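You operate a simulated robot arm through the tools that you are given. There is no shell and no other tool.

You are at the controls of a simulated robot arm. One attempt, no reset.

Task
Fit the purple filter in the lamp box, switch it on, test it at 100 and leave it at 60.
Fine: the grey filter goes in the back slot of the rack; switch on with the dial at 0.

It is judged by the outcome, as a careful person would: the job done as asked, and still so three seconds after it is handed in. It fails if anything else is knocked over, pushed out of place, dropped, spilled or broken.

Robot
A 7-joint arm with a fingered hand, fixed in place. Base frame: the origin is at the foot of the arm, x ahead of it, y to its left, z up; the work surface is at about z = 0.76. Lengths are in m, angles in degrees, forces in N, time in s.
With the tool pointing down near the work surface it reaches from about 0.34 to 0.82 m from the base axis. Its first joint turns from -115.0 to 115.0 degrees. Payload 5 kg.
The tool frame sits at the grasp point between the pads (the TCP): z along the fingers, y along the line on which they close. The tips reach 0.032 m beyond it. The gripper opens to 0.16 m. The gripper's body begins 0.089 m behind the TCP. The gripper is a hand of 4 fingers: y runs from the thumb to the fingers, the wrist lies at [0, 0, -0.267] in the tool frame, and closing takes about 1.5 s.
Orientation is told as [roll, pitch, yaw] about the base's x, y, z axes, in that order, counted from this pose: with the fingers straight down and closing along the base's y, the tool's x points along the base's -x, its y along +y and its z along -z.

Tools
- The arm moves only by the tool arm_command. Its argument "series" is a list of rows, each an object (a shift or turn left out is 0, a gripper value left out holds the last) with "angular": the turn, a rotation vector about the tool's x, y, z in degrees, a list of three; "travel": the shift along the tool's x, y, z in m, a list of three; "claw": the opening, from 0 (shut) to 1 (fully open). In form: [{"angular": [wx, wy, wz], "travel": [dx, dy, dz], "claw": claw}, ...]. A call has 1 to 20 rows; each row shifts and turns the commanded pose from where the row before left it, along the tool's axes as they then stand. Rows are played at 5 a second. More than 0.05 m and 8.6 degrees between two rows, or a gripper value outside its range, and nothing of the call is played. A pose out of reach is approached as far as the arm can. The call stops where the force on the tool passes 40 N (or 10 N more than at its start, if that is more) or the arm is blocked; 0.2 s more then pass. Each finger travels about 0.108 m/s and halts on what it meets, pressing with about 23 N; the grip force reading is that of the motor and also rises with nothing between the fingers. The clock runs only during rows and for 0.2 s after the last one: add rows that do not move to give the fingers time. It gives the time, the measured TCP pose, the force on the tool (base axes), the opening and the grip force at its end, in the units of the frame above (readings bear some noise), with the torque about the TCP (base axes, N m) and any sound that the robot's microphone picked up.
- Cameras (640 x 400 px; columns grow to the right, rows downward): "scene" is fixed at [0.2196, 0.4999, 1.4614]; the picture's right is [-0.46, -0.89, 0.00], its down [-0.62, 0.32, -0.72] and it looks along [0.63, -0.33, -0.70] (base axes); focal length 214 px, centre (320, 200). "wrist" rides on the gripper at [0.08, -0.004, -0.114] in the tool frame; the picture's right is [0.05, 1.00, 0.00], its down [-0.82, 0.04, -0.58] and it looks along [-0.58, 0.03, 0.82] (tool axes); focal length 265 px, centre (320, 200). There is no depth. A picture from a camera that has moved, and an enlarged one, comes with that camera's place and axes in the base frame and with its lens.
- get_image(camera): a new picture of that camera. The clock stands still meanwhile.
- lift_body(by): slides the trunk up (or, below 0, down) by that many m; the arm rides with it, the base frame stays. It gives what a move gives, with no picture.
- hand_shape(shape): the hand has 4 fingers and takes this shape, open, in about a second: jaw (thumb against the fingers, like two jaws); tri (thumb and two fingers); tip (a fingertip pinch); poke (one finger out to press); point (the index stretched); flat (the hand flat); cup (the hand cupped); fist (a fist). The gripper value then closes the fingers along that shape, each until it touches; the sizes above hold for jaw. It gives what a move gives, with no picture.
- close_up(camera, box): a new picture of the part [left, top, right, bottom] of that camera's present view, enlarged. The clock stands still meanwhile.
- finish_job(): hands the job in; it is judged then, once.

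Nothing tells you positions but the pictures and the camera data. Unless the task says otherwise, let go and move clear before handing in.

The tools are called after "Call:" as name(argument=value, ...) on one line, values as JSON. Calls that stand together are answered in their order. arm_command: Moves the arm, as the interface text tells. Its arguments: {"type":"object","properties":{"series":{"type":"array","items":{"type":"object","properties":{"angular":{"type":"array","items":{"type":"number"}},"travel":{"type":"array","items":{"type":"number"}},"claw":{"type":"number"}}}}},"required":["series"]} The other tools are called the same way: lift_body (by) slides the trunk up or down; hand_shape (shape) gives the hand a shape; get_image (camera) takes a picture; close_up (camera, box) takes an enlarged picture of a part of a camera's view; finish_job () hands the job in.

At the start:

```text
time_s: 0.0
tcp_pos: [0.4541, 0.304, 1.2556]
orientation: [-0.1, 0.0, 0.0]
contact_force: [0.2, 0.6, 0.1]
torque: [0.01, 0.03, 0.0]
grip_width: 0.1599
grip_force: 0.0
shape: jaw
trunk travel left (down, up): [-0.825, 0.165]
```

scene: 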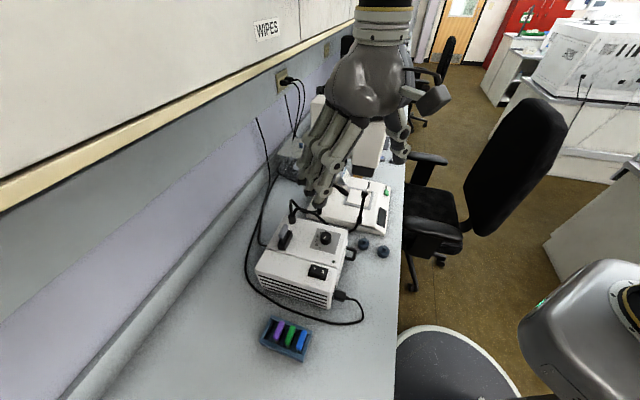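
wrist: 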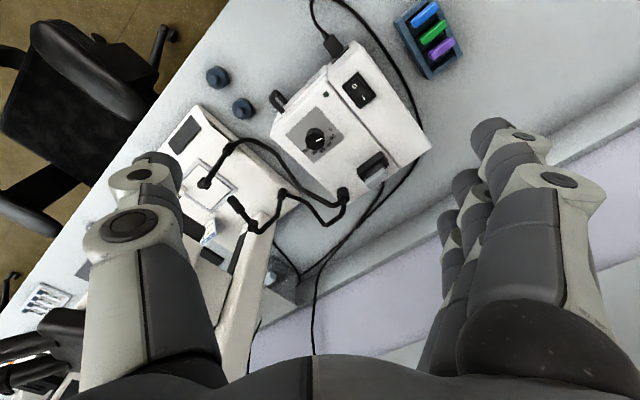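

I see a lamp box with a dial, a rocker switch and a filter slot (a dark filter seems to be in it), and a small rack with purple, green and blue filters nearer the camera. I'll take enlarged pictures to work out positions before moving.

Call:
close_up(camera="scene", box=[230, 190, 390, 290])

Call:
close_up(camera="scene", box=[240, 300, 340, 370])

Call:
close_up(camera="wrist", box=[260, 40, 440, 220])

Call:
close_up(camera="wrist", box=[370, 0, 490, 90])

```text
4.00 times, centred on (310, 240) of scene
camera zoom: at [0.2196, 0.4999, 1.4614], right [-0.46, -0.89, 0.0], down [-0.62, 0.32, -0.72], along [0.63, -0.33, -0.7], focal length 858 px, centre (360, 40)
```

zoom: 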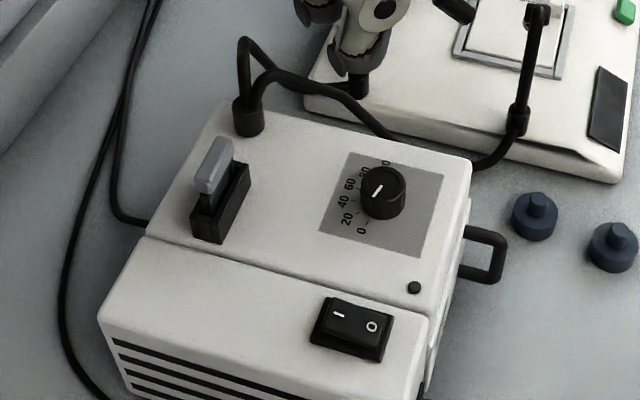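

```text
5.71 times, centred on (290, 335) of scene
camera zoom: at [0.2196, 0.4999, 1.4614], right [-0.46, -0.89, 0.0], down [-0.62, 0.32, -0.72], along [0.63, -0.33, -0.7], focal length 1226 px, centre (491, -571)
```

zoom: 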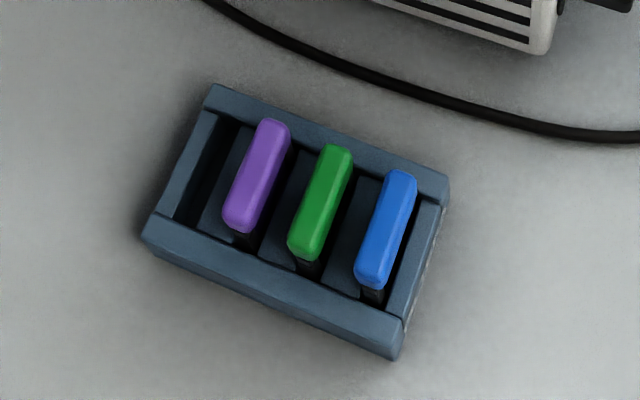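

```text
2.22 times, centred on (350, 130) of wrist
camera zoom: at [0.371, 0.3003, 1.3697], right [-0.05, 1.0, 0.0], down [0.82, 0.04, 0.58], along [0.58, 0.03, -0.82], focal length 590 px, centre (253, 356)
```

zoom: 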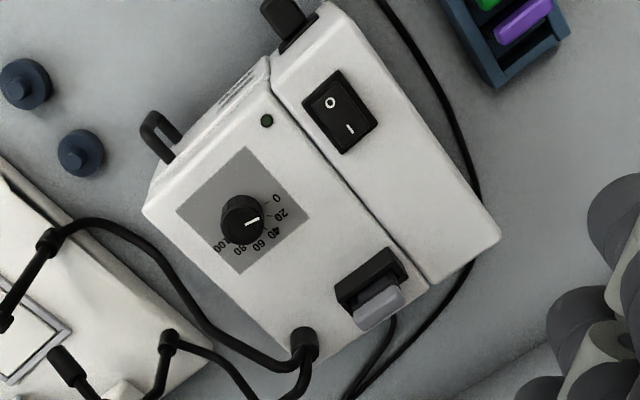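

```text
4.44 times, centred on (430, 45) of wrist
camera zoom: at [0.371, 0.3003, 1.3697], right [-0.05, 1.0, 0.0], down [0.82, 0.04, 0.58], along [0.58, 0.03, -0.82], focal length 1180 px, centre (-169, 889)
```

zoom: 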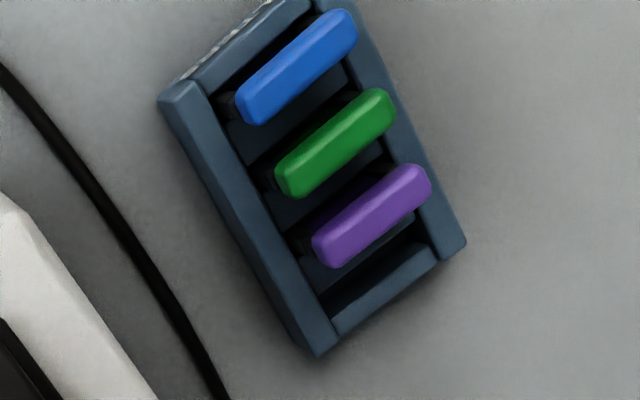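

I can see the grey filter in the lamp box holder and an empty slot at the wall-side end of the rack (the labelled end is at the blue side). I'll zoom in tighter on the dial, holder, switch and rack to measure them.

Call:
close_up(camera="scene", box=[305, 222, 345, 256])

Call:
close_up(camera="scene", box=[270, 210, 310, 255])

Call:
close_up(camera="wrist", box=[295, 100, 355, 160])

Call:
close_up(camera="wrist", box=[340, 130, 410, 200])

Call:
close_up(camera="scene", box=[260, 310, 315, 365])

Call:
close_up(camera="scene", box=[290, 130, 410, 250])

```text
11.76 times, centred on (325, 239) of scene
camera zoom: at [0.2196, 0.4999, 1.4614], right [-0.46, -0.89, 0.0], down [-0.62, 0.32, -0.72], along [0.63, -0.33, -0.7], focal length 2523 px, centre (261, -259)
```

zoom: 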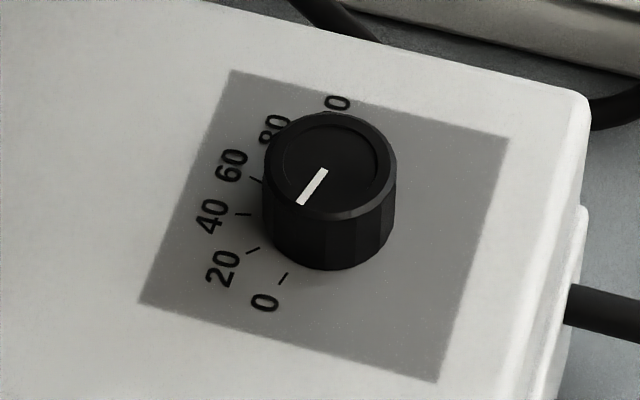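

```text
8.89 times, centred on (290, 232) of scene
camera zoom: at [0.2196, 0.4999, 1.4614], right [-0.46, -0.89, 0.0], down [-0.62, 0.32, -0.72], along [0.63, -0.33, -0.7], focal length 1906 px, centre (587, -89)
```

zoom: 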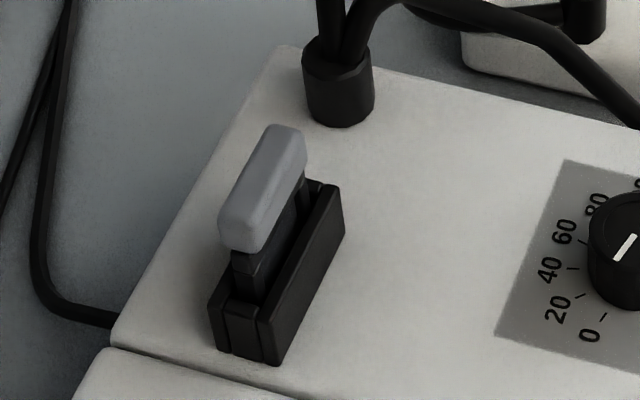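

```text
6.67 times, centred on (325, 130) of wrist
camera zoom: at [0.371, 0.3003, 1.3697], right [-0.05, 1.0, 0.0], down [0.82, 0.04, 0.58], along [0.58, 0.03, -0.82], focal length 1769 px, centre (287, 667)
```

zoom: 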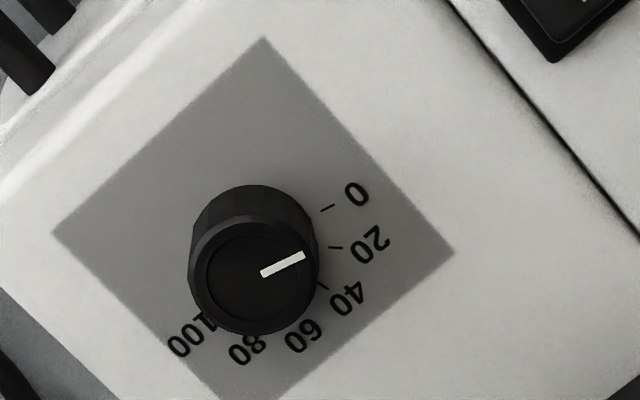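

```text
5.71 times, centred on (375, 165) of wrist
camera zoom: at [0.371, 0.3003, 1.3697], right [-0.05, 1.0, 0.0], down [0.82, 0.04, 0.58], along [0.58, 0.03, -0.82], focal length 1517 px, centre (6, 400)
```

zoom: 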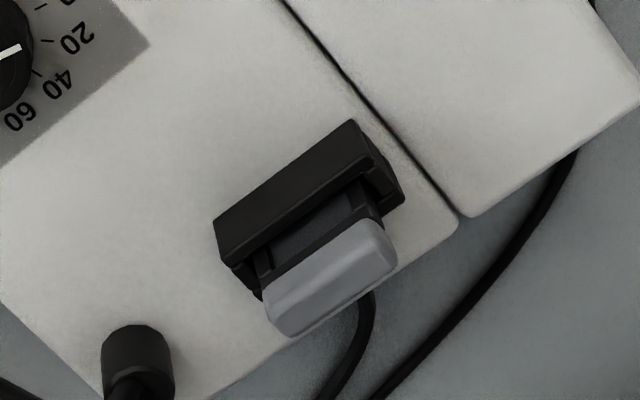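

```text
7.27 times, centred on (288, 338) of scene
camera zoom: at [0.2196, 0.4999, 1.4614], right [-0.46, -0.89, 0.0], down [-0.62, 0.32, -0.72], along [0.63, -0.33, -0.7], focal length 1560 px, centre (556, -800)
```

zoom: 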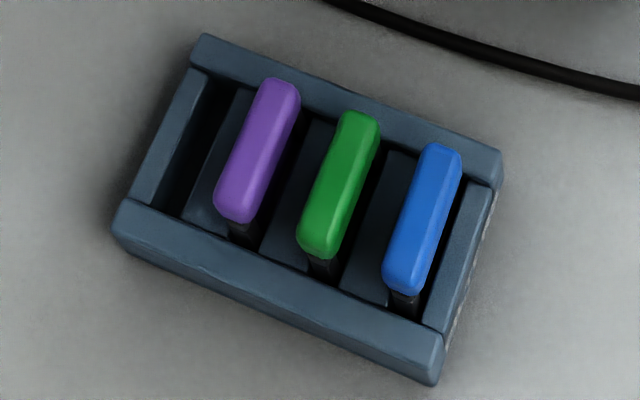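

```text
3.33 times, centred on (350, 190) of scene
camera zoom: at [0.2196, 0.4999, 1.4614], right [-0.46, -0.89, 0.0], down [-0.62, 0.32, -0.72], along [0.63, -0.33, -0.7], focal length 715 px, centre (220, 233)
```

zoom: 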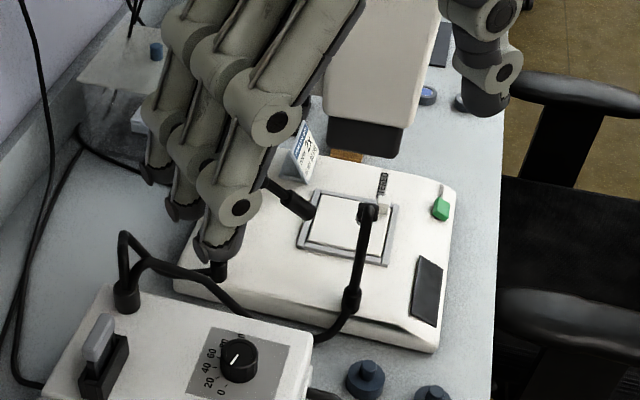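

The handles stand well clear of the rack, spaced about 33 mm apart, so a narrow fingertip pinch along the handle length looks best. I'll try the "tip" hand shape here in free air and see what it looks like.

Call:
hand_shape(shape="tip")

```text
time_s: 0.9
tcp_pos: [0.4536, 0.3038, 1.2565]
orientation: [0.0, -0.1, 0.1]
contact_force: [-0.1, -0.8, 0.3]
torque: [-0.01, 0.01, -0.03]
grip_width: 0.16
grip_force: 0.1
shape: tip
trunk travel left (down, up): [-0.825, 0.165]
```

Now I look at the tip shape from both cameras.

Call:
get_image(camera="wrist")

Call:
get_image(camera="scene")

```text
taken
camera wrist: at [0.371, 0.3003, 1.3697], right [-0.05, 1.0, 0.0], down [0.82, 0.04, 0.58], along [0.58, 0.03, -0.82], focal length 265 px, centre (320, 200)
```

wrist: 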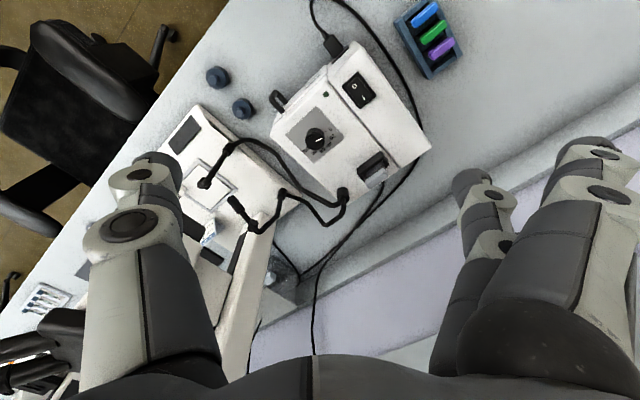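

```text
taken
```

scene: 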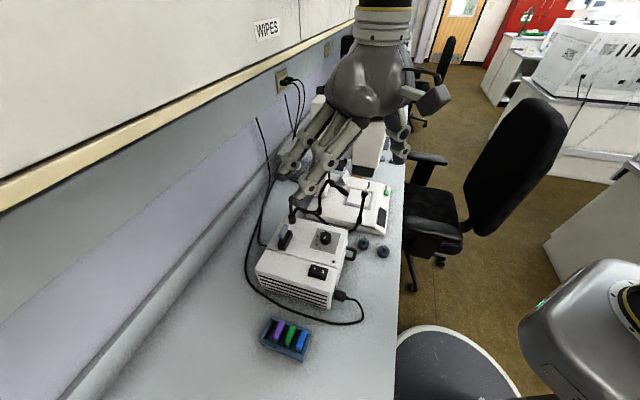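

In tip shape one finger stays facing the thumb and the others spread outward. I'll partly close it in free air to see where the fingertips meet relative to the TCP.

Call:
arm_command(series=[{"claw": 0.3}, {}, {}, {}, {}, {}, {}])

Call:
get_image(camera="wrist")

Call:
close_up(camera="scene", box=[250, 100, 410, 210])

```text
time_s: 2.5
tcp_pos: [0.4527, 0.3038, 1.256]
orientation: [0.1, 0.0, -0.1]
contact_force: [0.5, -0.5, -0.2]
torque: [-0.04, 0.02, -0.02]
grip_width: 0.0483
grip_force: 0.1
shape: tip
trunk travel left (down, up): [-0.825, 0.165]
```

```text
taken
camera wrist: at [0.371, 0.3003, 1.3697], right [-0.05, 1.0, 0.0], down [0.82, 0.04, 0.58], along [0.58, 0.03, -0.82], focal length 265 px, centre (320, 200)
```

wrist: 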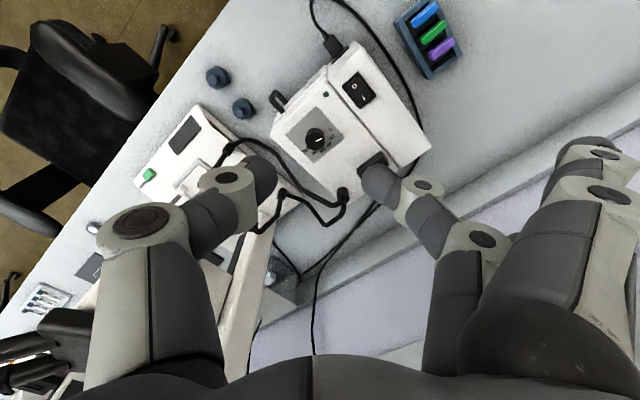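

```text
3.64 times, centred on (330, 155) of scene
camera zoom: at [0.2196, 0.4999, 1.4614], right [-0.46, -0.89, 0.0], down [-0.62, 0.32, -0.72], along [0.63, -0.33, -0.7], focal length 780 px, centre (284, 364)
```

zoom: 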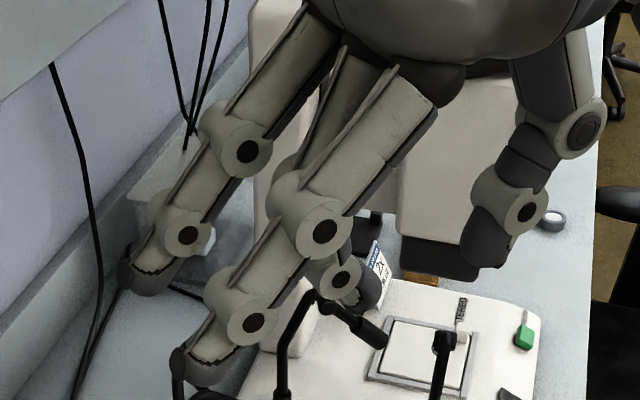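

The pinch closes on the hand's centre line, with the two spare fingers splayed clear and slightly higher. I'll move above the lamp box and turn the hand to line up with the filter, to see the holder and nearby cable plug up close.

Call:
arm_command(series=[{"travel": [-0.029, 0.023, 0.02]}, {"travel": [-0.029, 0.023, 0.02]}, {"travel": [-0.029, 0.023, 0.02]}, {"travel": [-0.029, 0.023, 0.02]}, {"travel": [-0.029, 0.023, 0.02]}, {"angular": [0, 0, -7.4]}, {"angular": [0, 0, -7.4]}, {"angular": [0, 0, -7.4]}, {"angular": [0, 0, -7.4]}, {"angular": [0, 0, -7.4]}, {"angular": [0, 0, -7.4]}])

Call:
get_image(camera="wrist")

Call:
get_image(camera="scene")

```text
time_s: 3.9
tcp_pos: [0.5259, 0.3617, 1.1696]
orientation: [-5.5, 1.0, 9.5]
contact_force: [0.4, -2.1, -0.3]
torque: [0.07, 0.08, 0.02]
grip_width: 0.0477
grip_force: 0.1
shape: tip
trunk travel left (down, up): [-0.825, 0.165]
stopped in row 7: the arm was blocked; the commanded pose is now the measured one
```

```text
taken
camera wrist: at [0.4466, 0.3565, 1.2847], right [-0.22, 0.97, -0.1], down [0.8, 0.23, 0.56], along [0.56, 0.04, -0.83], focal length 265 px, centre (320, 200)
```

wrist: 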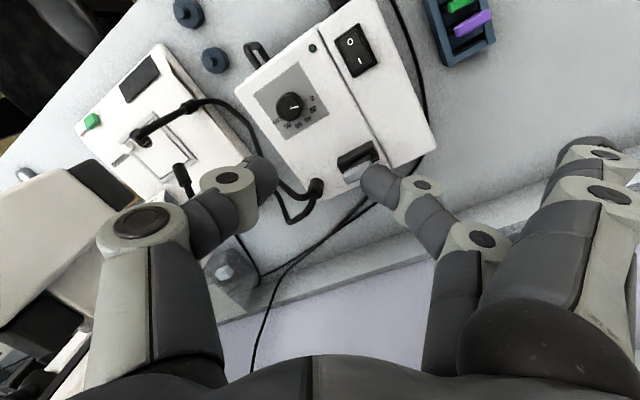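

```text
taken
```

scene: 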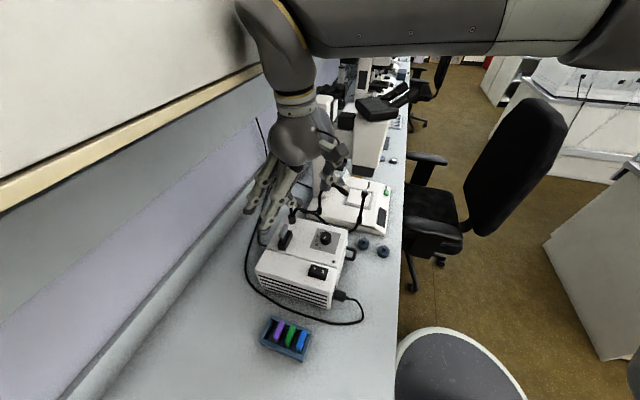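

The arm reports being blocked part-way, with no force on the hand itself, so I suspect the forearm met the overhead wall panel. I'll look closely at that region.

Call:
close_up(camera="scene", box=[190, 0, 390, 130])

Call:
close_up(camera="scene", box=[220, 110, 380, 260])

```text
3.08 times, centred on (290, 65) of scene
camera zoom: at [0.2196, 0.4999, 1.4614], right [-0.46, -0.89, 0.0], down [-0.62, 0.32, -0.72], along [0.63, -0.33, -0.7], focal length 660 px, centre (412, 615)
```

zoom: 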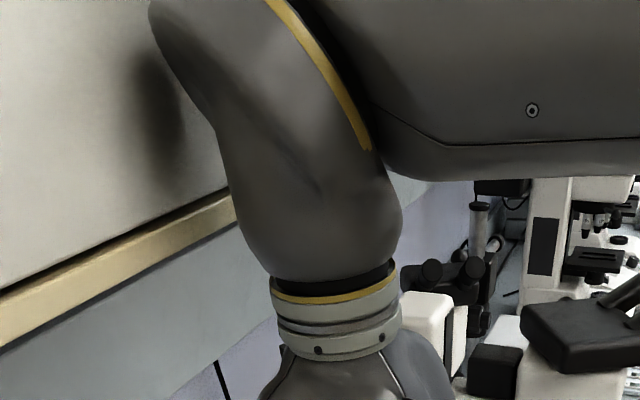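

```text
2.67 times, centred on (300, 185) of scene
camera zoom: at [0.2196, 0.4999, 1.4614], right [-0.46, -0.89, 0.0], down [-0.62, 0.32, -0.72], along [0.63, -0.33, -0.7], focal length 572 px, centre (373, 240)
```

zoom: 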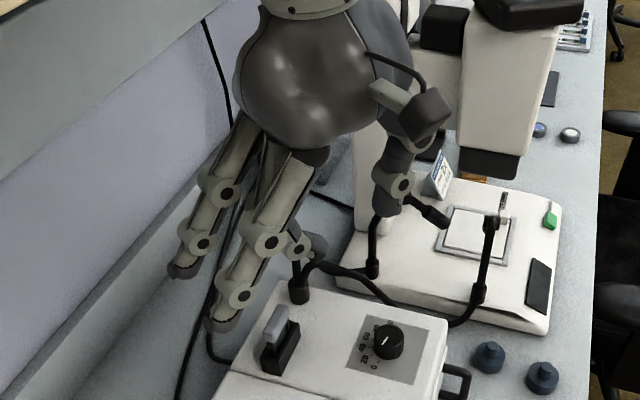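

The wrist link is touching the overhead cabinet (its face overhangs the bench, bottom edge at roughly z = 1.35). I'll back away towards the robot and straighten the hand, then work from lower with the trunk down and the hand leaning away from the wall.

Call:
arm_command(series=[{"travel": [0.04, -0.029, 0]}, {"travel": [0.04, -0.029, 0]}, {"travel": [0.03, -0.02, 0]}, {"angular": [-5.5, -1, 0]}, {}])

Call:
get_image(camera="scene")

```text
time_s: 4.3
tcp_pos: [0.5176, 0.3341, 1.1491]
orientation: [-12.6, 2.7, 9.8]
contact_force: [0.0, -0.2, 0.4]
torque: [0.02, 0.04, 0.0]
grip_width: 0.0479
grip_force: 0.0
shape: tip
trunk travel left (down, up): [-0.825, 0.165]
stopped in row 1: the arm was blocked; the commanded pose is now the measured one
```

```text
taken
```

scene: 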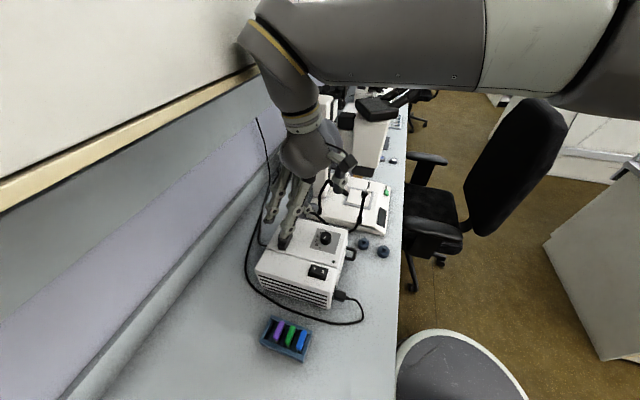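

Still blocked, and the hand has tipped a bit. I'll look at the contact area again before commanding another way out.

Call:
close_up(camera="scene", box=[190, 0, 390, 130])

Call:
get_image(camera="wrist")

Call:
close_up(camera="scene", box=[220, 110, 380, 260])

```text
3.08 times, centred on (290, 65) of scene
camera zoom: at [0.2196, 0.4999, 1.4614], right [-0.46, -0.89, 0.0], down [-0.62, 0.32, -0.72], along [0.63, -0.33, -0.7], focal length 660 px, centre (412, 615)
```

zoom: 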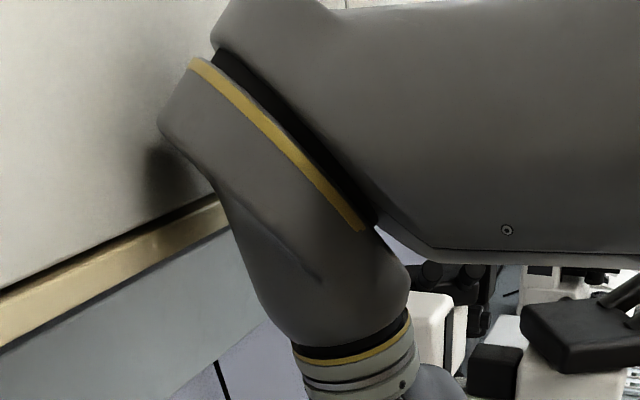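

```text
taken
camera wrist: at [0.4404, 0.3419, 1.2657], right [-0.23, 0.95, -0.21], down [0.8, 0.31, 0.51], along [0.55, -0.06, -0.83], focal length 265 px, centre (320, 200)
```

wrist: 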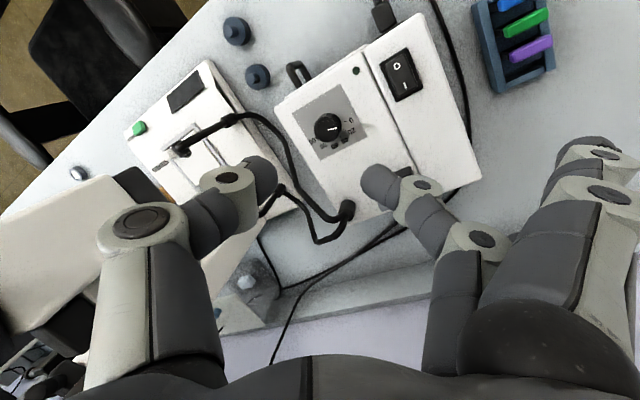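

```text
2.67 times, centred on (300, 185) of scene
camera zoom: at [0.2196, 0.4999, 1.4614], right [-0.46, -0.89, 0.0], down [-0.62, 0.32, -0.72], along [0.63, -0.33, -0.7], focal length 572 px, centre (373, 240)
```

zoom: 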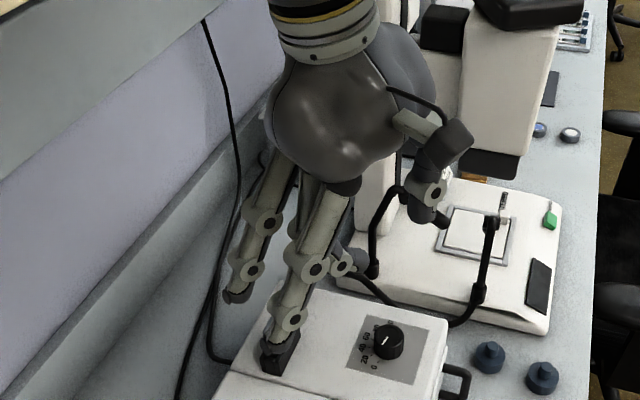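

The forearm end is resting on the cabinet face. I'll try a slow straight retreat away from the wall while also rotating the hand back upright.

Call:
arm_command(series=[{"travel": [0.0205, -0.0137, 0.004], "angular": [-2, 0, 0]}, {"travel": [0.0205, -0.0137, 0.004], "angular": [-2, 0, 0]}, {"travel": [0.0205, -0.0137, 0.004], "angular": [-2, 0, 0]}, {"travel": [0.0205, -0.0137, 0.002], "angular": [-2, 0, 0]}])

```text
time_s: 4.6
tcp_pos: [0.5293, 0.2987, 1.103]
orientation: [-21.2, 6.3, 10.8]
contact_force: [-10.7, 0.3, 5.4]
torque: [0.12, -0.92, 0.49]
grip_width: 0.0479
grip_force: 0.2
shape: tip
trunk travel left (down, up): [-0.825, 0.165]
stopped in row 1: the arm was blocked; the commanded pose is now the measured one
```

The arm has sunk and the hand now feels about 12 N from something. I'll stop and look before any further move.

Call:
get_image(camera="scene")

Call:
get_image(camera="wrist")

Call:
close_up(camera="scene", box=[230, 120, 390, 260])

Call:
close_up(camera="scene", box=[190, 0, 390, 130])

```text
taken
```

scene: 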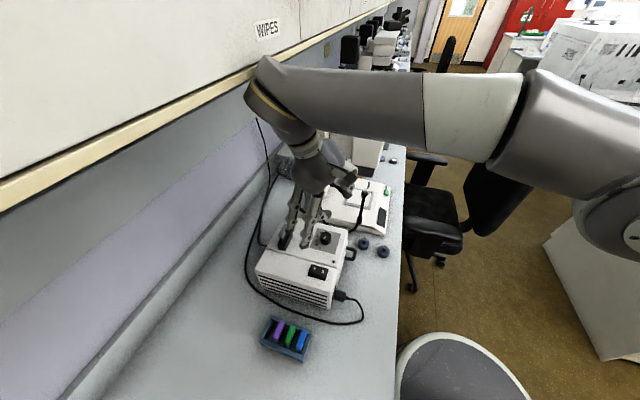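

```text
taken
camera wrist: at [0.4551, 0.322, 1.219], right [-0.26, 0.9, -0.35], down [0.81, 0.41, 0.43], along [0.53, -0.17, -0.83], focal length 265 px, centre (320, 200)
```

wrist: 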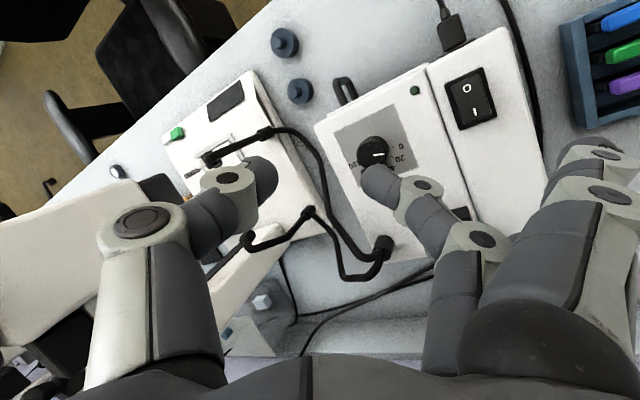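

```text
2.86 times, centred on (310, 190) of scene
camera zoom: at [0.2196, 0.4999, 1.4614], right [-0.46, -0.89, 0.0], down [-0.62, 0.32, -0.72], along [0.63, -0.33, -0.7], focal length 613 px, centre (349, 229)
```

zoom: 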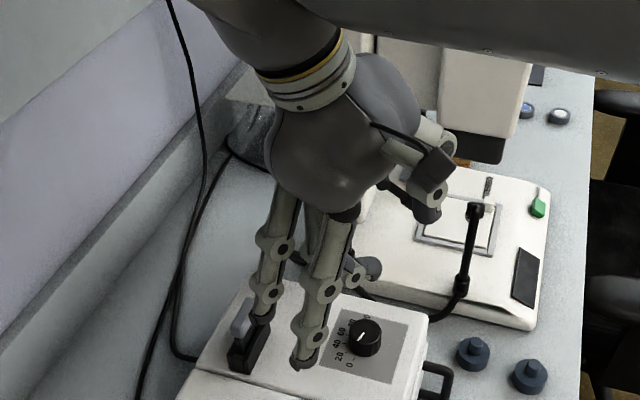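

```text
3.08 times, centred on (290, 65) of scene
camera zoom: at [0.2196, 0.4999, 1.4614], right [-0.46, -0.89, 0.0], down [-0.62, 0.32, -0.72], along [0.63, -0.33, -0.7], focal length 660 px, centre (412, 615)
```

zoom: 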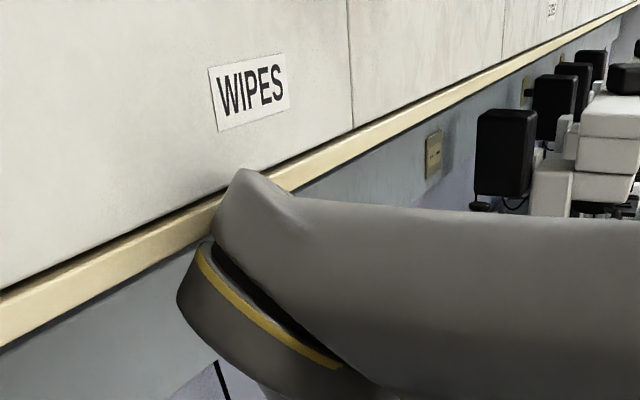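

The force may just be from the arm still moving. I'll send a single stationary row to let it settle and re-read the pose.

Call:
arm_command(series=[{}])

Call:
get_image(camera="scene")

```text
time_s: 4.9
tcp_pos: [0.6549, 0.1323, 1.0318]
orientation: [-15.9, 17.0, -20.9]
contact_force: [-18.1, 23.3, 49.8]
torque: [1.17, -3.76, -1.39]
grip_width: 0.0492
grip_force: 0.1
shape: tip
trunk travel left (down, up): [-0.825, 0.165]
stopped in row 1: the arm was blocked; the commanded pose is now the measured one
```

```text
taken
```

scene: 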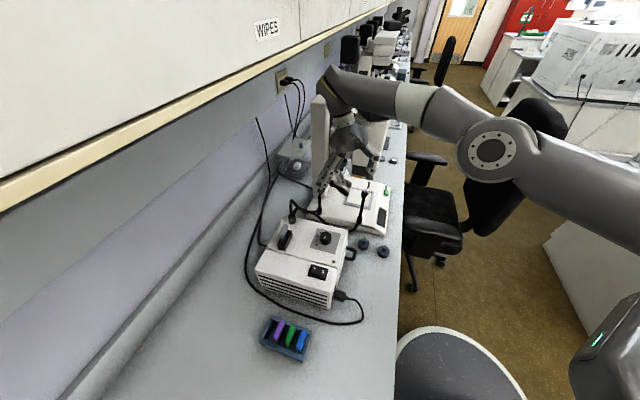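

The arm swung fast towards the microscope and now reads a solid contact. Before anything else I'll examine what the hand is touching.

Call:
close_up(camera="scene", box=[270, 60, 430, 220])

Call:
get_image(camera="wrist")

Call:
close_up(camera="scene", box=[300, 150, 400, 260])

```text
2.50 times, centred on (350, 140) of scene
camera zoom: at [0.2196, 0.4999, 1.4614], right [-0.46, -0.89, 0.0], down [-0.62, 0.32, -0.72], along [0.63, -0.33, -0.7], focal length 536 px, centre (245, 350)
```

zoom: 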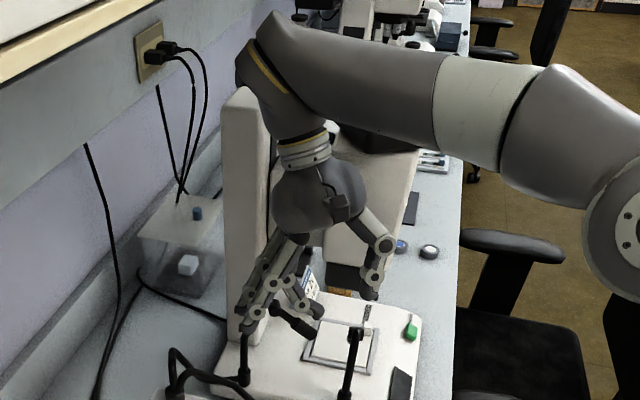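

```text
taken
camera wrist: at [0.6222, 0.1756, 1.1609], right [0.22, 0.94, -0.25], down [0.95, -0.15, 0.28], along [0.23, -0.3, -0.93], focal length 265 px, centre (320, 200)
```

wrist: 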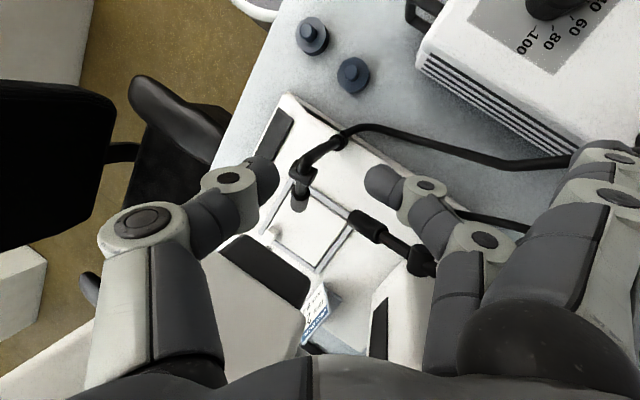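

```text
3.64 times, centred on (350, 205) of scene
camera zoom: at [0.2196, 0.4999, 1.4614], right [-0.46, -0.89, 0.0], down [-0.62, 0.32, -0.72], along [0.63, -0.33, -0.7], focal length 780 px, centre (211, 182)
```

zoom: 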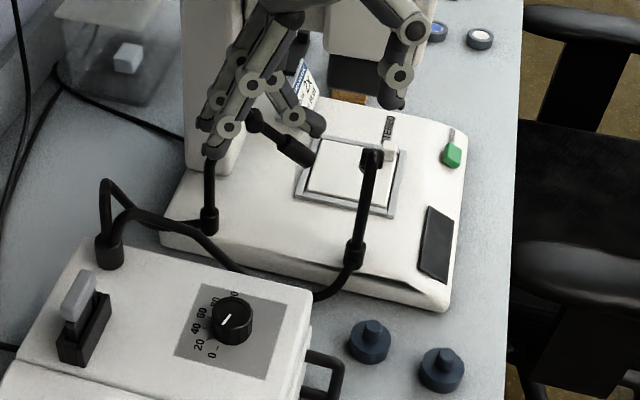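

The hand is over the microscope stage and pressing down somewhat; nothing looks displaced yet. The safest relief is straight up, so I'll raise the trunk a little rather than turn any joints.

Call:
lift_body(by=0.05)

Call:
get_image(camera="scene")

Call:
get_image(camera="wrist")

```text
time_s: 5.2
tcp_pos: [0.7416, 0.2107, 0.9226]
orientation: [-18.5, 20.4, -0.4]
contact_force: [-63.5, -66.4, -25.2]
torque: [3.23, 0.61, -6.62]
grip_width: 0.0748
grip_force: 0.0
shape: tip
trunk travel left (down, up): [-0.829, 0.161]
stopped: the arm was blocked; the commanded pose is now the measured one
```

```text
taken
```

scene: 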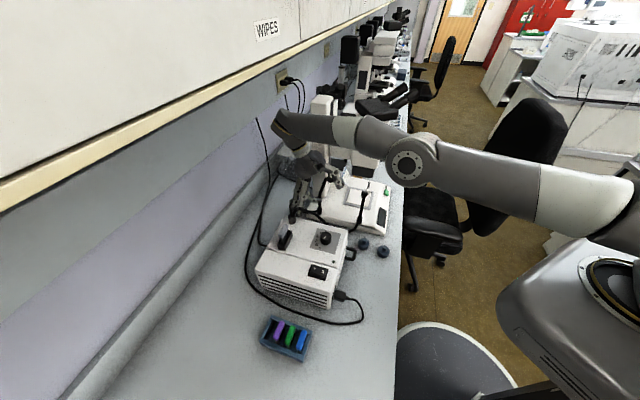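

```text
taken
camera wrist: at [0.7037, 0.2431, 1.0546], right [-0.15, 0.95, -0.28], down [0.95, 0.22, 0.22], along [0.27, -0.23, -0.94], focal length 265 px, centre (320, 200)
```

wrist: 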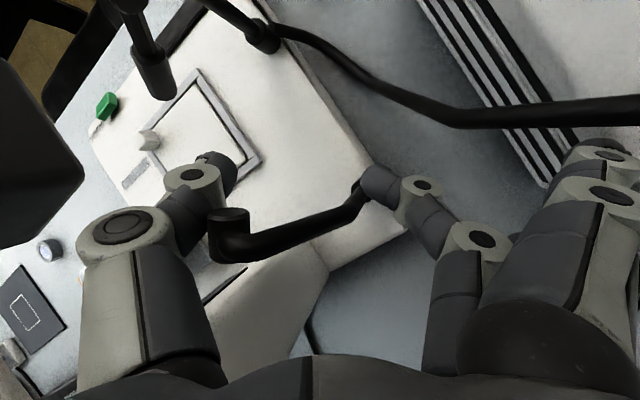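

The arm has dropped further and the hand is now against a gooseneck light between the microscope and the lamp box. I'll check what is touching and whether anything has shifted before the next tiny step.

Call:
close_up(camera="scene", box=[260, 90, 420, 260])

Call:
close_up(camera="scene", box=[230, 190, 390, 290])

```text
2.35 times, centred on (340, 175) of scene
camera zoom: at [0.2196, 0.4999, 1.4614], right [-0.46, -0.89, 0.0], down [-0.62, 0.32, -0.72], along [0.63, -0.33, -0.7], focal length 505 px, centre (273, 259)
```

zoom: 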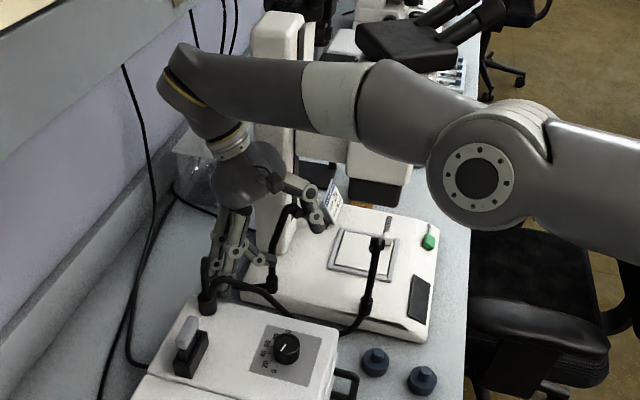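

```text
4.00 times, centred on (310, 240) of scene
camera zoom: at [0.2196, 0.4999, 1.4614], right [-0.46, -0.89, 0.0], down [-0.62, 0.32, -0.72], along [0.63, -0.33, -0.7], focal length 858 px, centre (360, 40)
```

zoom: 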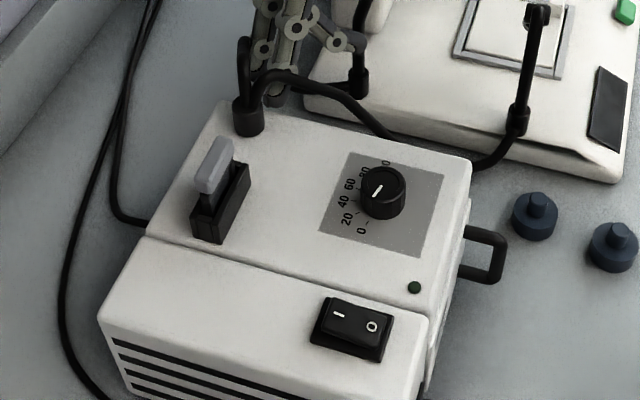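

The lamp box, dial, cables and microscope are all exactly where they were. I'll give one stationary row to see whether the arm holds now.

Call:
arm_command(series=[{}])

Call:
get_image(camera="scene")

Call:
get_image(camera="wrist")

```text
time_s: 5.7
tcp_pos: [0.697, 0.2348, 0.9633]
orientation: [-17.2, 16.9, 2.8]
contact_force: [0.4, 0.0, 0.6]
torque: [-0.02, 0.02, 0.03]
grip_width: 0.0483
grip_force: 0.1
shape: tip
trunk travel left (down, up): [-0.829, 0.161]
```

```text
taken
```

scene: 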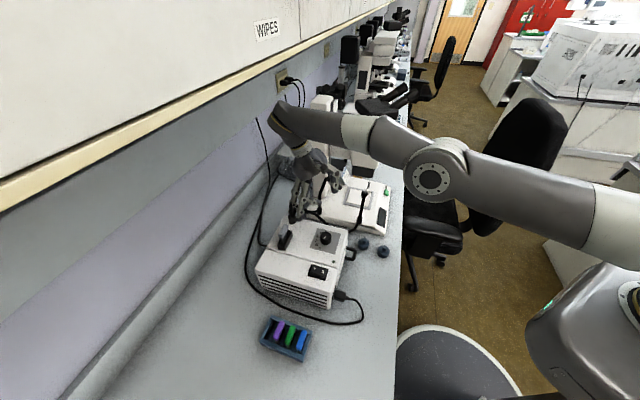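

```text
taken
camera wrist: at [0.6501, 0.2616, 1.0918], right [-0.18, 0.95, -0.27], down [0.92, 0.26, 0.28], along [0.33, -0.2, -0.92], focal length 265 px, centre (320, 200)
```

wrist: 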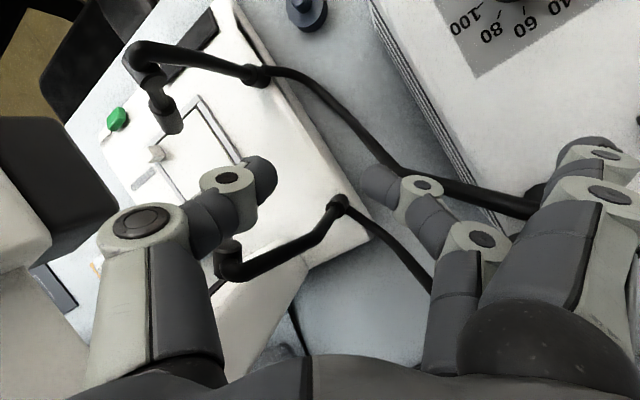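

The arm is now still and free of contact. I'll zoom in to make sure no gooseneck is caught between the fingers before rising straight up.

Call:
close_up(camera="wrist", box=[150, 130, 500, 350])

Call:
close_up(camera="scene", box=[260, 130, 380, 230])

```text
1.82 times, centred on (325, 240) of wrist
camera zoom: at [0.6501, 0.2616, 1.0918], right [-0.18, 0.95, -0.27], down [0.92, 0.26, 0.28], along [0.33, -0.2, -0.92], focal length 483 px, centre (311, 127)
```

zoom: 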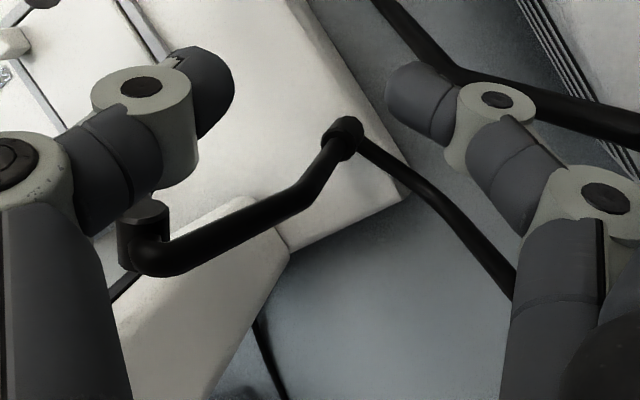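

```text
4.00 times, centred on (320, 180) of scene
camera zoom: at [0.2196, 0.4999, 1.4614], right [-0.46, -0.89, 0.0], down [-0.62, 0.32, -0.72], along [0.63, -0.33, -0.7], focal length 858 px, centre (320, 280)
```

zoom: 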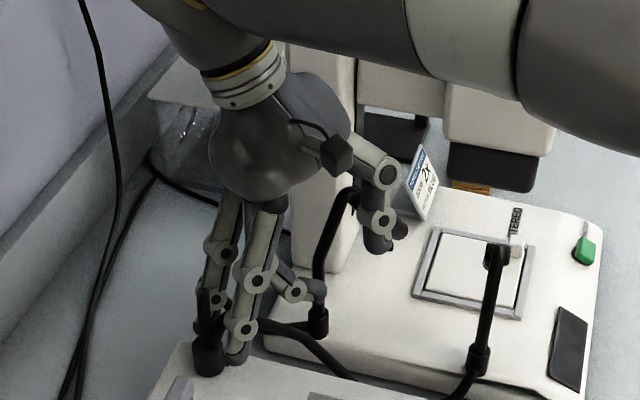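

The gooseneck is below and beyond the fingertips, so nothing is hooked. The arm is now underneath the cabinet, so I'll rise only 5 cm to clear the cables and check, then retreat away from the wall at this low height.

Call:
arm_command(series=[{"travel": [0.0036, -0.0036, -0.0115]}, {"travel": [0.0036, -0.0036, -0.0115]}, {"travel": [0.0036, -0.0036, -0.0115]}, {"travel": [0.0036, -0.0036, -0.0115]}, {}])

Call:
get_image(camera="scene")

```text
time_s: 6.8
tcp_pos: [0.705, 0.23, 1.01]
orientation: [-16.9, 16.8, 2.8]
contact_force: [-3.2, -0.1, 3.7]
torque: [0.17, -0.29, 0.16]
grip_width: 0.0478
grip_force: 0.0
shape: tip
trunk travel left (down, up): [-0.829, 0.161]
```

```text
taken
```

scene: 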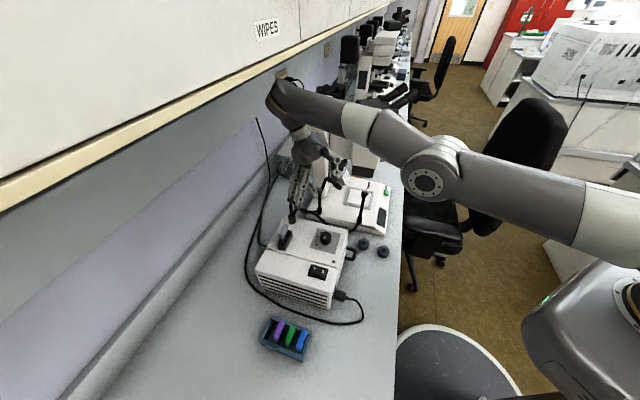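

The arm tracks properly again, with only a light touch. Now I retreat away from the wall in small steps.

Call:
arm_command(series=[{"travel": [0.0143, -0.0114, 0.0081]}, {"travel": [0.0143, -0.0114, 0.0081]}, {"travel": [0.0143, -0.0114, 0.0081]}, {"travel": [0.0143, -0.0114, 0.0081]}, {}])

Call:
get_image(camera="scene")

Call:
get_image(camera="wrist")

```text
time_s: 7.2
tcp_pos: [0.7034, 0.2314, 1.0137]
orientation: [-17.2, 16.6, 2.5]
contact_force: [0.0, -0.3, 0.7]
torque: [0.01, -0.01, 0.01]
grip_width: 0.048
grip_force: 0.0
shape: tip
out of reach, approached as far as the arm can: row 1
trunk travel left (down, up): [-0.829, 0.161]
stopped in row 1: the arm was blocked; the commanded pose is now the measured one
```

```text
taken
```

scene: 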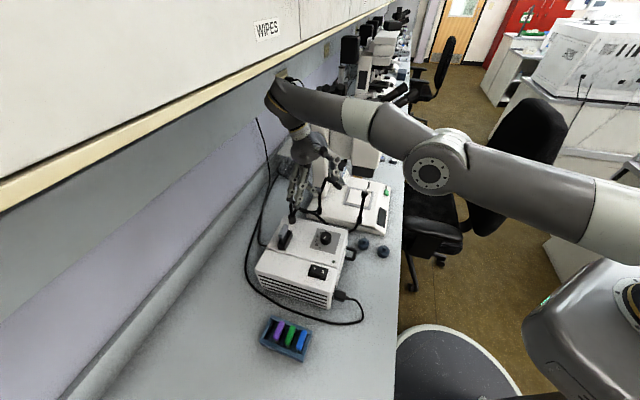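

```text
taken
camera wrist: at [0.6563, 0.2602, 1.1424], right [-0.17, 0.95, -0.27], down [0.93, 0.25, 0.28], along [0.34, -0.2, -0.92], focal length 265 px, centre (320, 200)
```

wrist: 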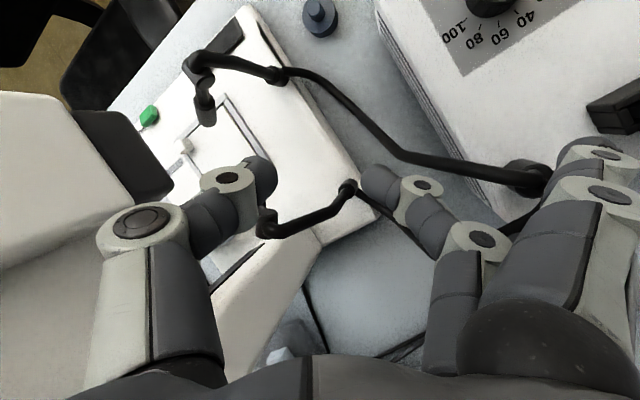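

Moving straight back is limited by the wrist because the hand leans in towards the robot. I'll level the hand about its tip (which also pulls the wrist out from under the cabinet).

Call:
arm_command(series=[{"angular": [-4.2, -4.3, 0]}, {"angular": [-4.2, -4.3, 0]}, {}])

Call:
get_image(camera="scene")

```text
time_s: 7.7
tcp_pos: [0.7251, 0.249, 1.0138]
orientation: [-11.4, 12.1, 3.8]
contact_force: [-10.5, -0.2, -0.5]
torque: [-0.05, -0.77, 0.38]
grip_width: 0.0477
grip_force: 0.2
shape: tip
out of reach, approached as far as the arm can: row 1, 2
trunk travel left (down, up): [-0.829, 0.161]
stopped in row 2: the arm was blocked; the commanded pose is now the measured one
```

```text
taken
```

scene: 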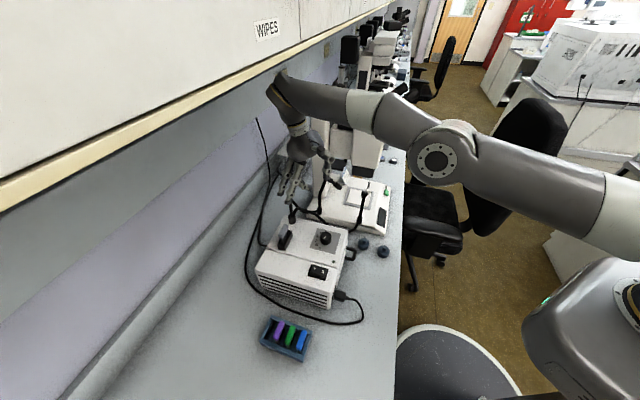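

The wrist limits that motion and the hand is brushing the microscope pillar. I'll probe small moves one at a time to find which directions are free, starting with backing off from the pillar.

Call:
arm_command(series=[{"travel": [0.0146, 0.0016, 0.0029]}, {}])

Call:
close_up(camera="scene", box=[240, 50, 400, 220])

Call:
close_up(camera="scene", box=[380, 100, 640, 400])

```text
time_s: 8.3
tcp_pos: [0.7177, 0.2482, 1.0166]
orientation: [-11.4, 11.5, 3.5]
contact_force: [-0.5, -0.4, 0.0]
torque: [0.02, 0.01, -0.02]
grip_width: 0.0481
grip_force: 0.0
shape: tip
trunk travel left (down, up): [-0.829, 0.161]
```

```text
2.35 times, centred on (320, 135) of scene
camera zoom: at [0.2196, 0.4999, 1.4614], right [-0.46, -0.89, 0.0], down [-0.62, 0.32, -0.72], along [0.63, -0.33, -0.7], focal length 505 px, centre (320, 353)
```

zoom: 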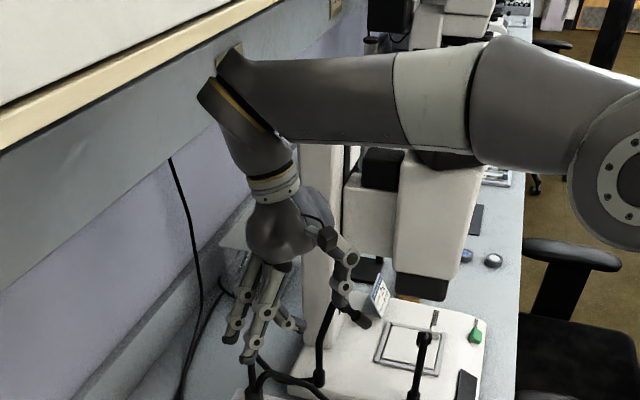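

```text
1.33 times, centred on (510, 250) of scene
camera zoom: at [0.2196, 0.4999, 1.4614], right [-0.46, -0.89, 0.0], down [-0.62, 0.32, -0.72], along [0.63, -0.33, -0.7], focal length 286 px, centre (67, 133)
```

zoom: 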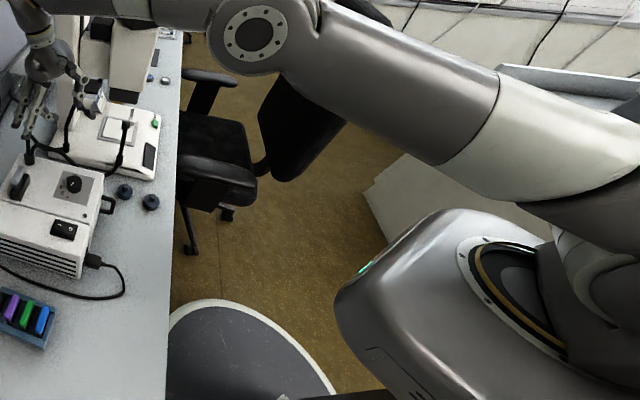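

That move tracked freely with no contact. I'll continue the same way, a bit further towards the robot, and watch for the out-of-reach note.

Call:
arm_command(series=[{"travel": [0.0195, 0.002, 0.004]}, {}])

```text
time_s: 8.9
tcp_pos: [0.6974, 0.2471, 1.0176]
orientation: [-11.3, 11.4, 3.5]
contact_force: [1.4, -1.0, -1.0]
torque: [-0.01, 0.02, -0.01]
grip_width: 0.0477
grip_force: 0.0
shape: tip
trunk travel left (down, up): [-0.829, 0.161]
```

Free so far. I'll keep easing back and slightly up so the spare fingers stay clear of the lamp cable.

Call:
arm_command(series=[{"travel": [0.022, 0, -0.0077]}, {"travel": [0.022, 0, -0.0077]}, {}])

Call:
close_up(camera="scene", box=[230, 50, 400, 250])

```text
time_s: 9.7
tcp_pos: [0.6563, 0.2477, 1.0409]
orientation: [-11.4, 11.5, 3.4]
contact_force: [0.5, -0.3, -0.8]
torque: [-0.02, 0.03, -0.02]
grip_width: 0.0479
grip_force: 0.0
shape: tip
trunk travel left (down, up): [-0.829, 0.161]
```

```text
2.00 times, centred on (315, 150) of scene
camera zoom: at [0.2196, 0.4999, 1.4614], right [-0.46, -0.89, 0.0], down [-0.62, 0.32, -0.72], along [0.63, -0.33, -0.7], focal length 429 px, centre (330, 300)
```

zoom: 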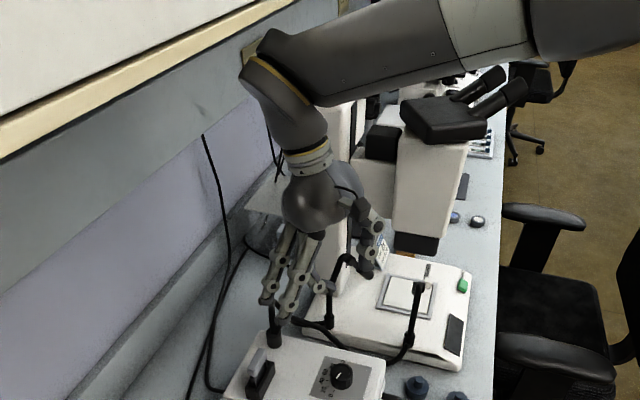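

This is working well. I'll continue back another 8 cm and then start levelling the hand gradually.

Call:
arm_command(series=[{"travel": [0.0215, 0, -0.006]}, {"travel": [0.0215, 0, -0.006]}, {"travel": [0.0215, 0, -0.006]}, {"travel": [0.0215, 0, -0.006]}, {}])

Call:
arm_command(series=[{"angular": [-2.8, -2.8, 0]}, {"angular": [-2.8, -2.8, 0]}, {}])

Call:
get_image(camera="scene")

```text
time_s: 10.9
tcp_pos: [0.5773, 0.2496, 1.0818]
orientation: [-11.4, 11.5, 3.6]
contact_force: [-0.5, -0.8, -0.8]
torque: [-0.03, 0.01, -0.03]
grip_width: 0.0478
grip_force: 0.1
shape: tip
trunk travel left (down, up): [-0.829, 0.161]
```

```text
time_s: 11.7
tcp_pos: [0.5774, 0.2479, 1.0808]
orientation: [-5.8, 5.9, 4.3]
contact_force: [-0.4, 0.6, 1.2]
torque: [0.02, -0.03, 0.0]
grip_width: 0.0479
grip_force: 0.1
shape: tip
trunk travel left (down, up): [-0.829, 0.161]
```

```text
taken
```

scene: 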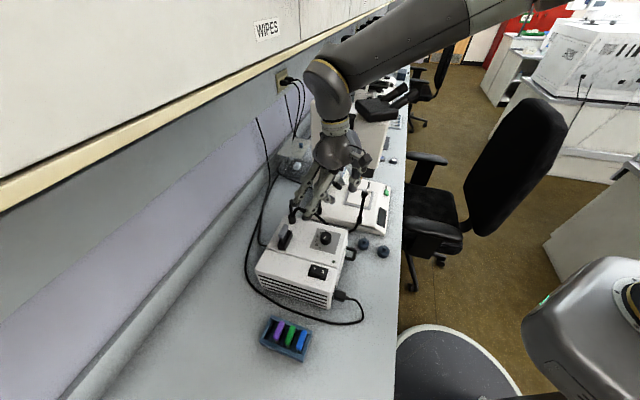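

The arm is back under control with its normal elbow-up shape. I'll finish levelling the hand and move to an open spot away from the wall and higher, so I can lower the trunk there.

Call:
arm_command(series=[{"angular": [-2.9, -2.9, 0]}, {"angular": [-2.9, -2.9, 0]}, {"travel": [0.0155, -0.0063, -0.025]}, {"travel": [0.0155, -0.0063, -0.025]}, {"travel": [0.0155, -0.0063, -0.025]}, {"travel": [0.0155, -0.0063, -0.025]}, {}])

Call:
get_image(camera="scene")

```text
time_s: 13.3
tcp_pos: [0.5203, 0.2185, 1.1812]
orientation: [0.1, 0.2, 4.8]
contact_force: [0.4, -0.3, 0.0]
torque: [-0.01, 0.03, 0.0]
grip_width: 0.0481
grip_force: 0.0
shape: tip
trunk travel left (down, up): [-0.829, 0.161]
```

```text
taken
```

scene: 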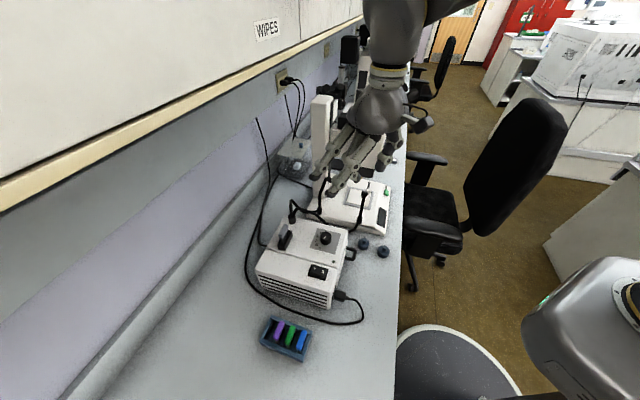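

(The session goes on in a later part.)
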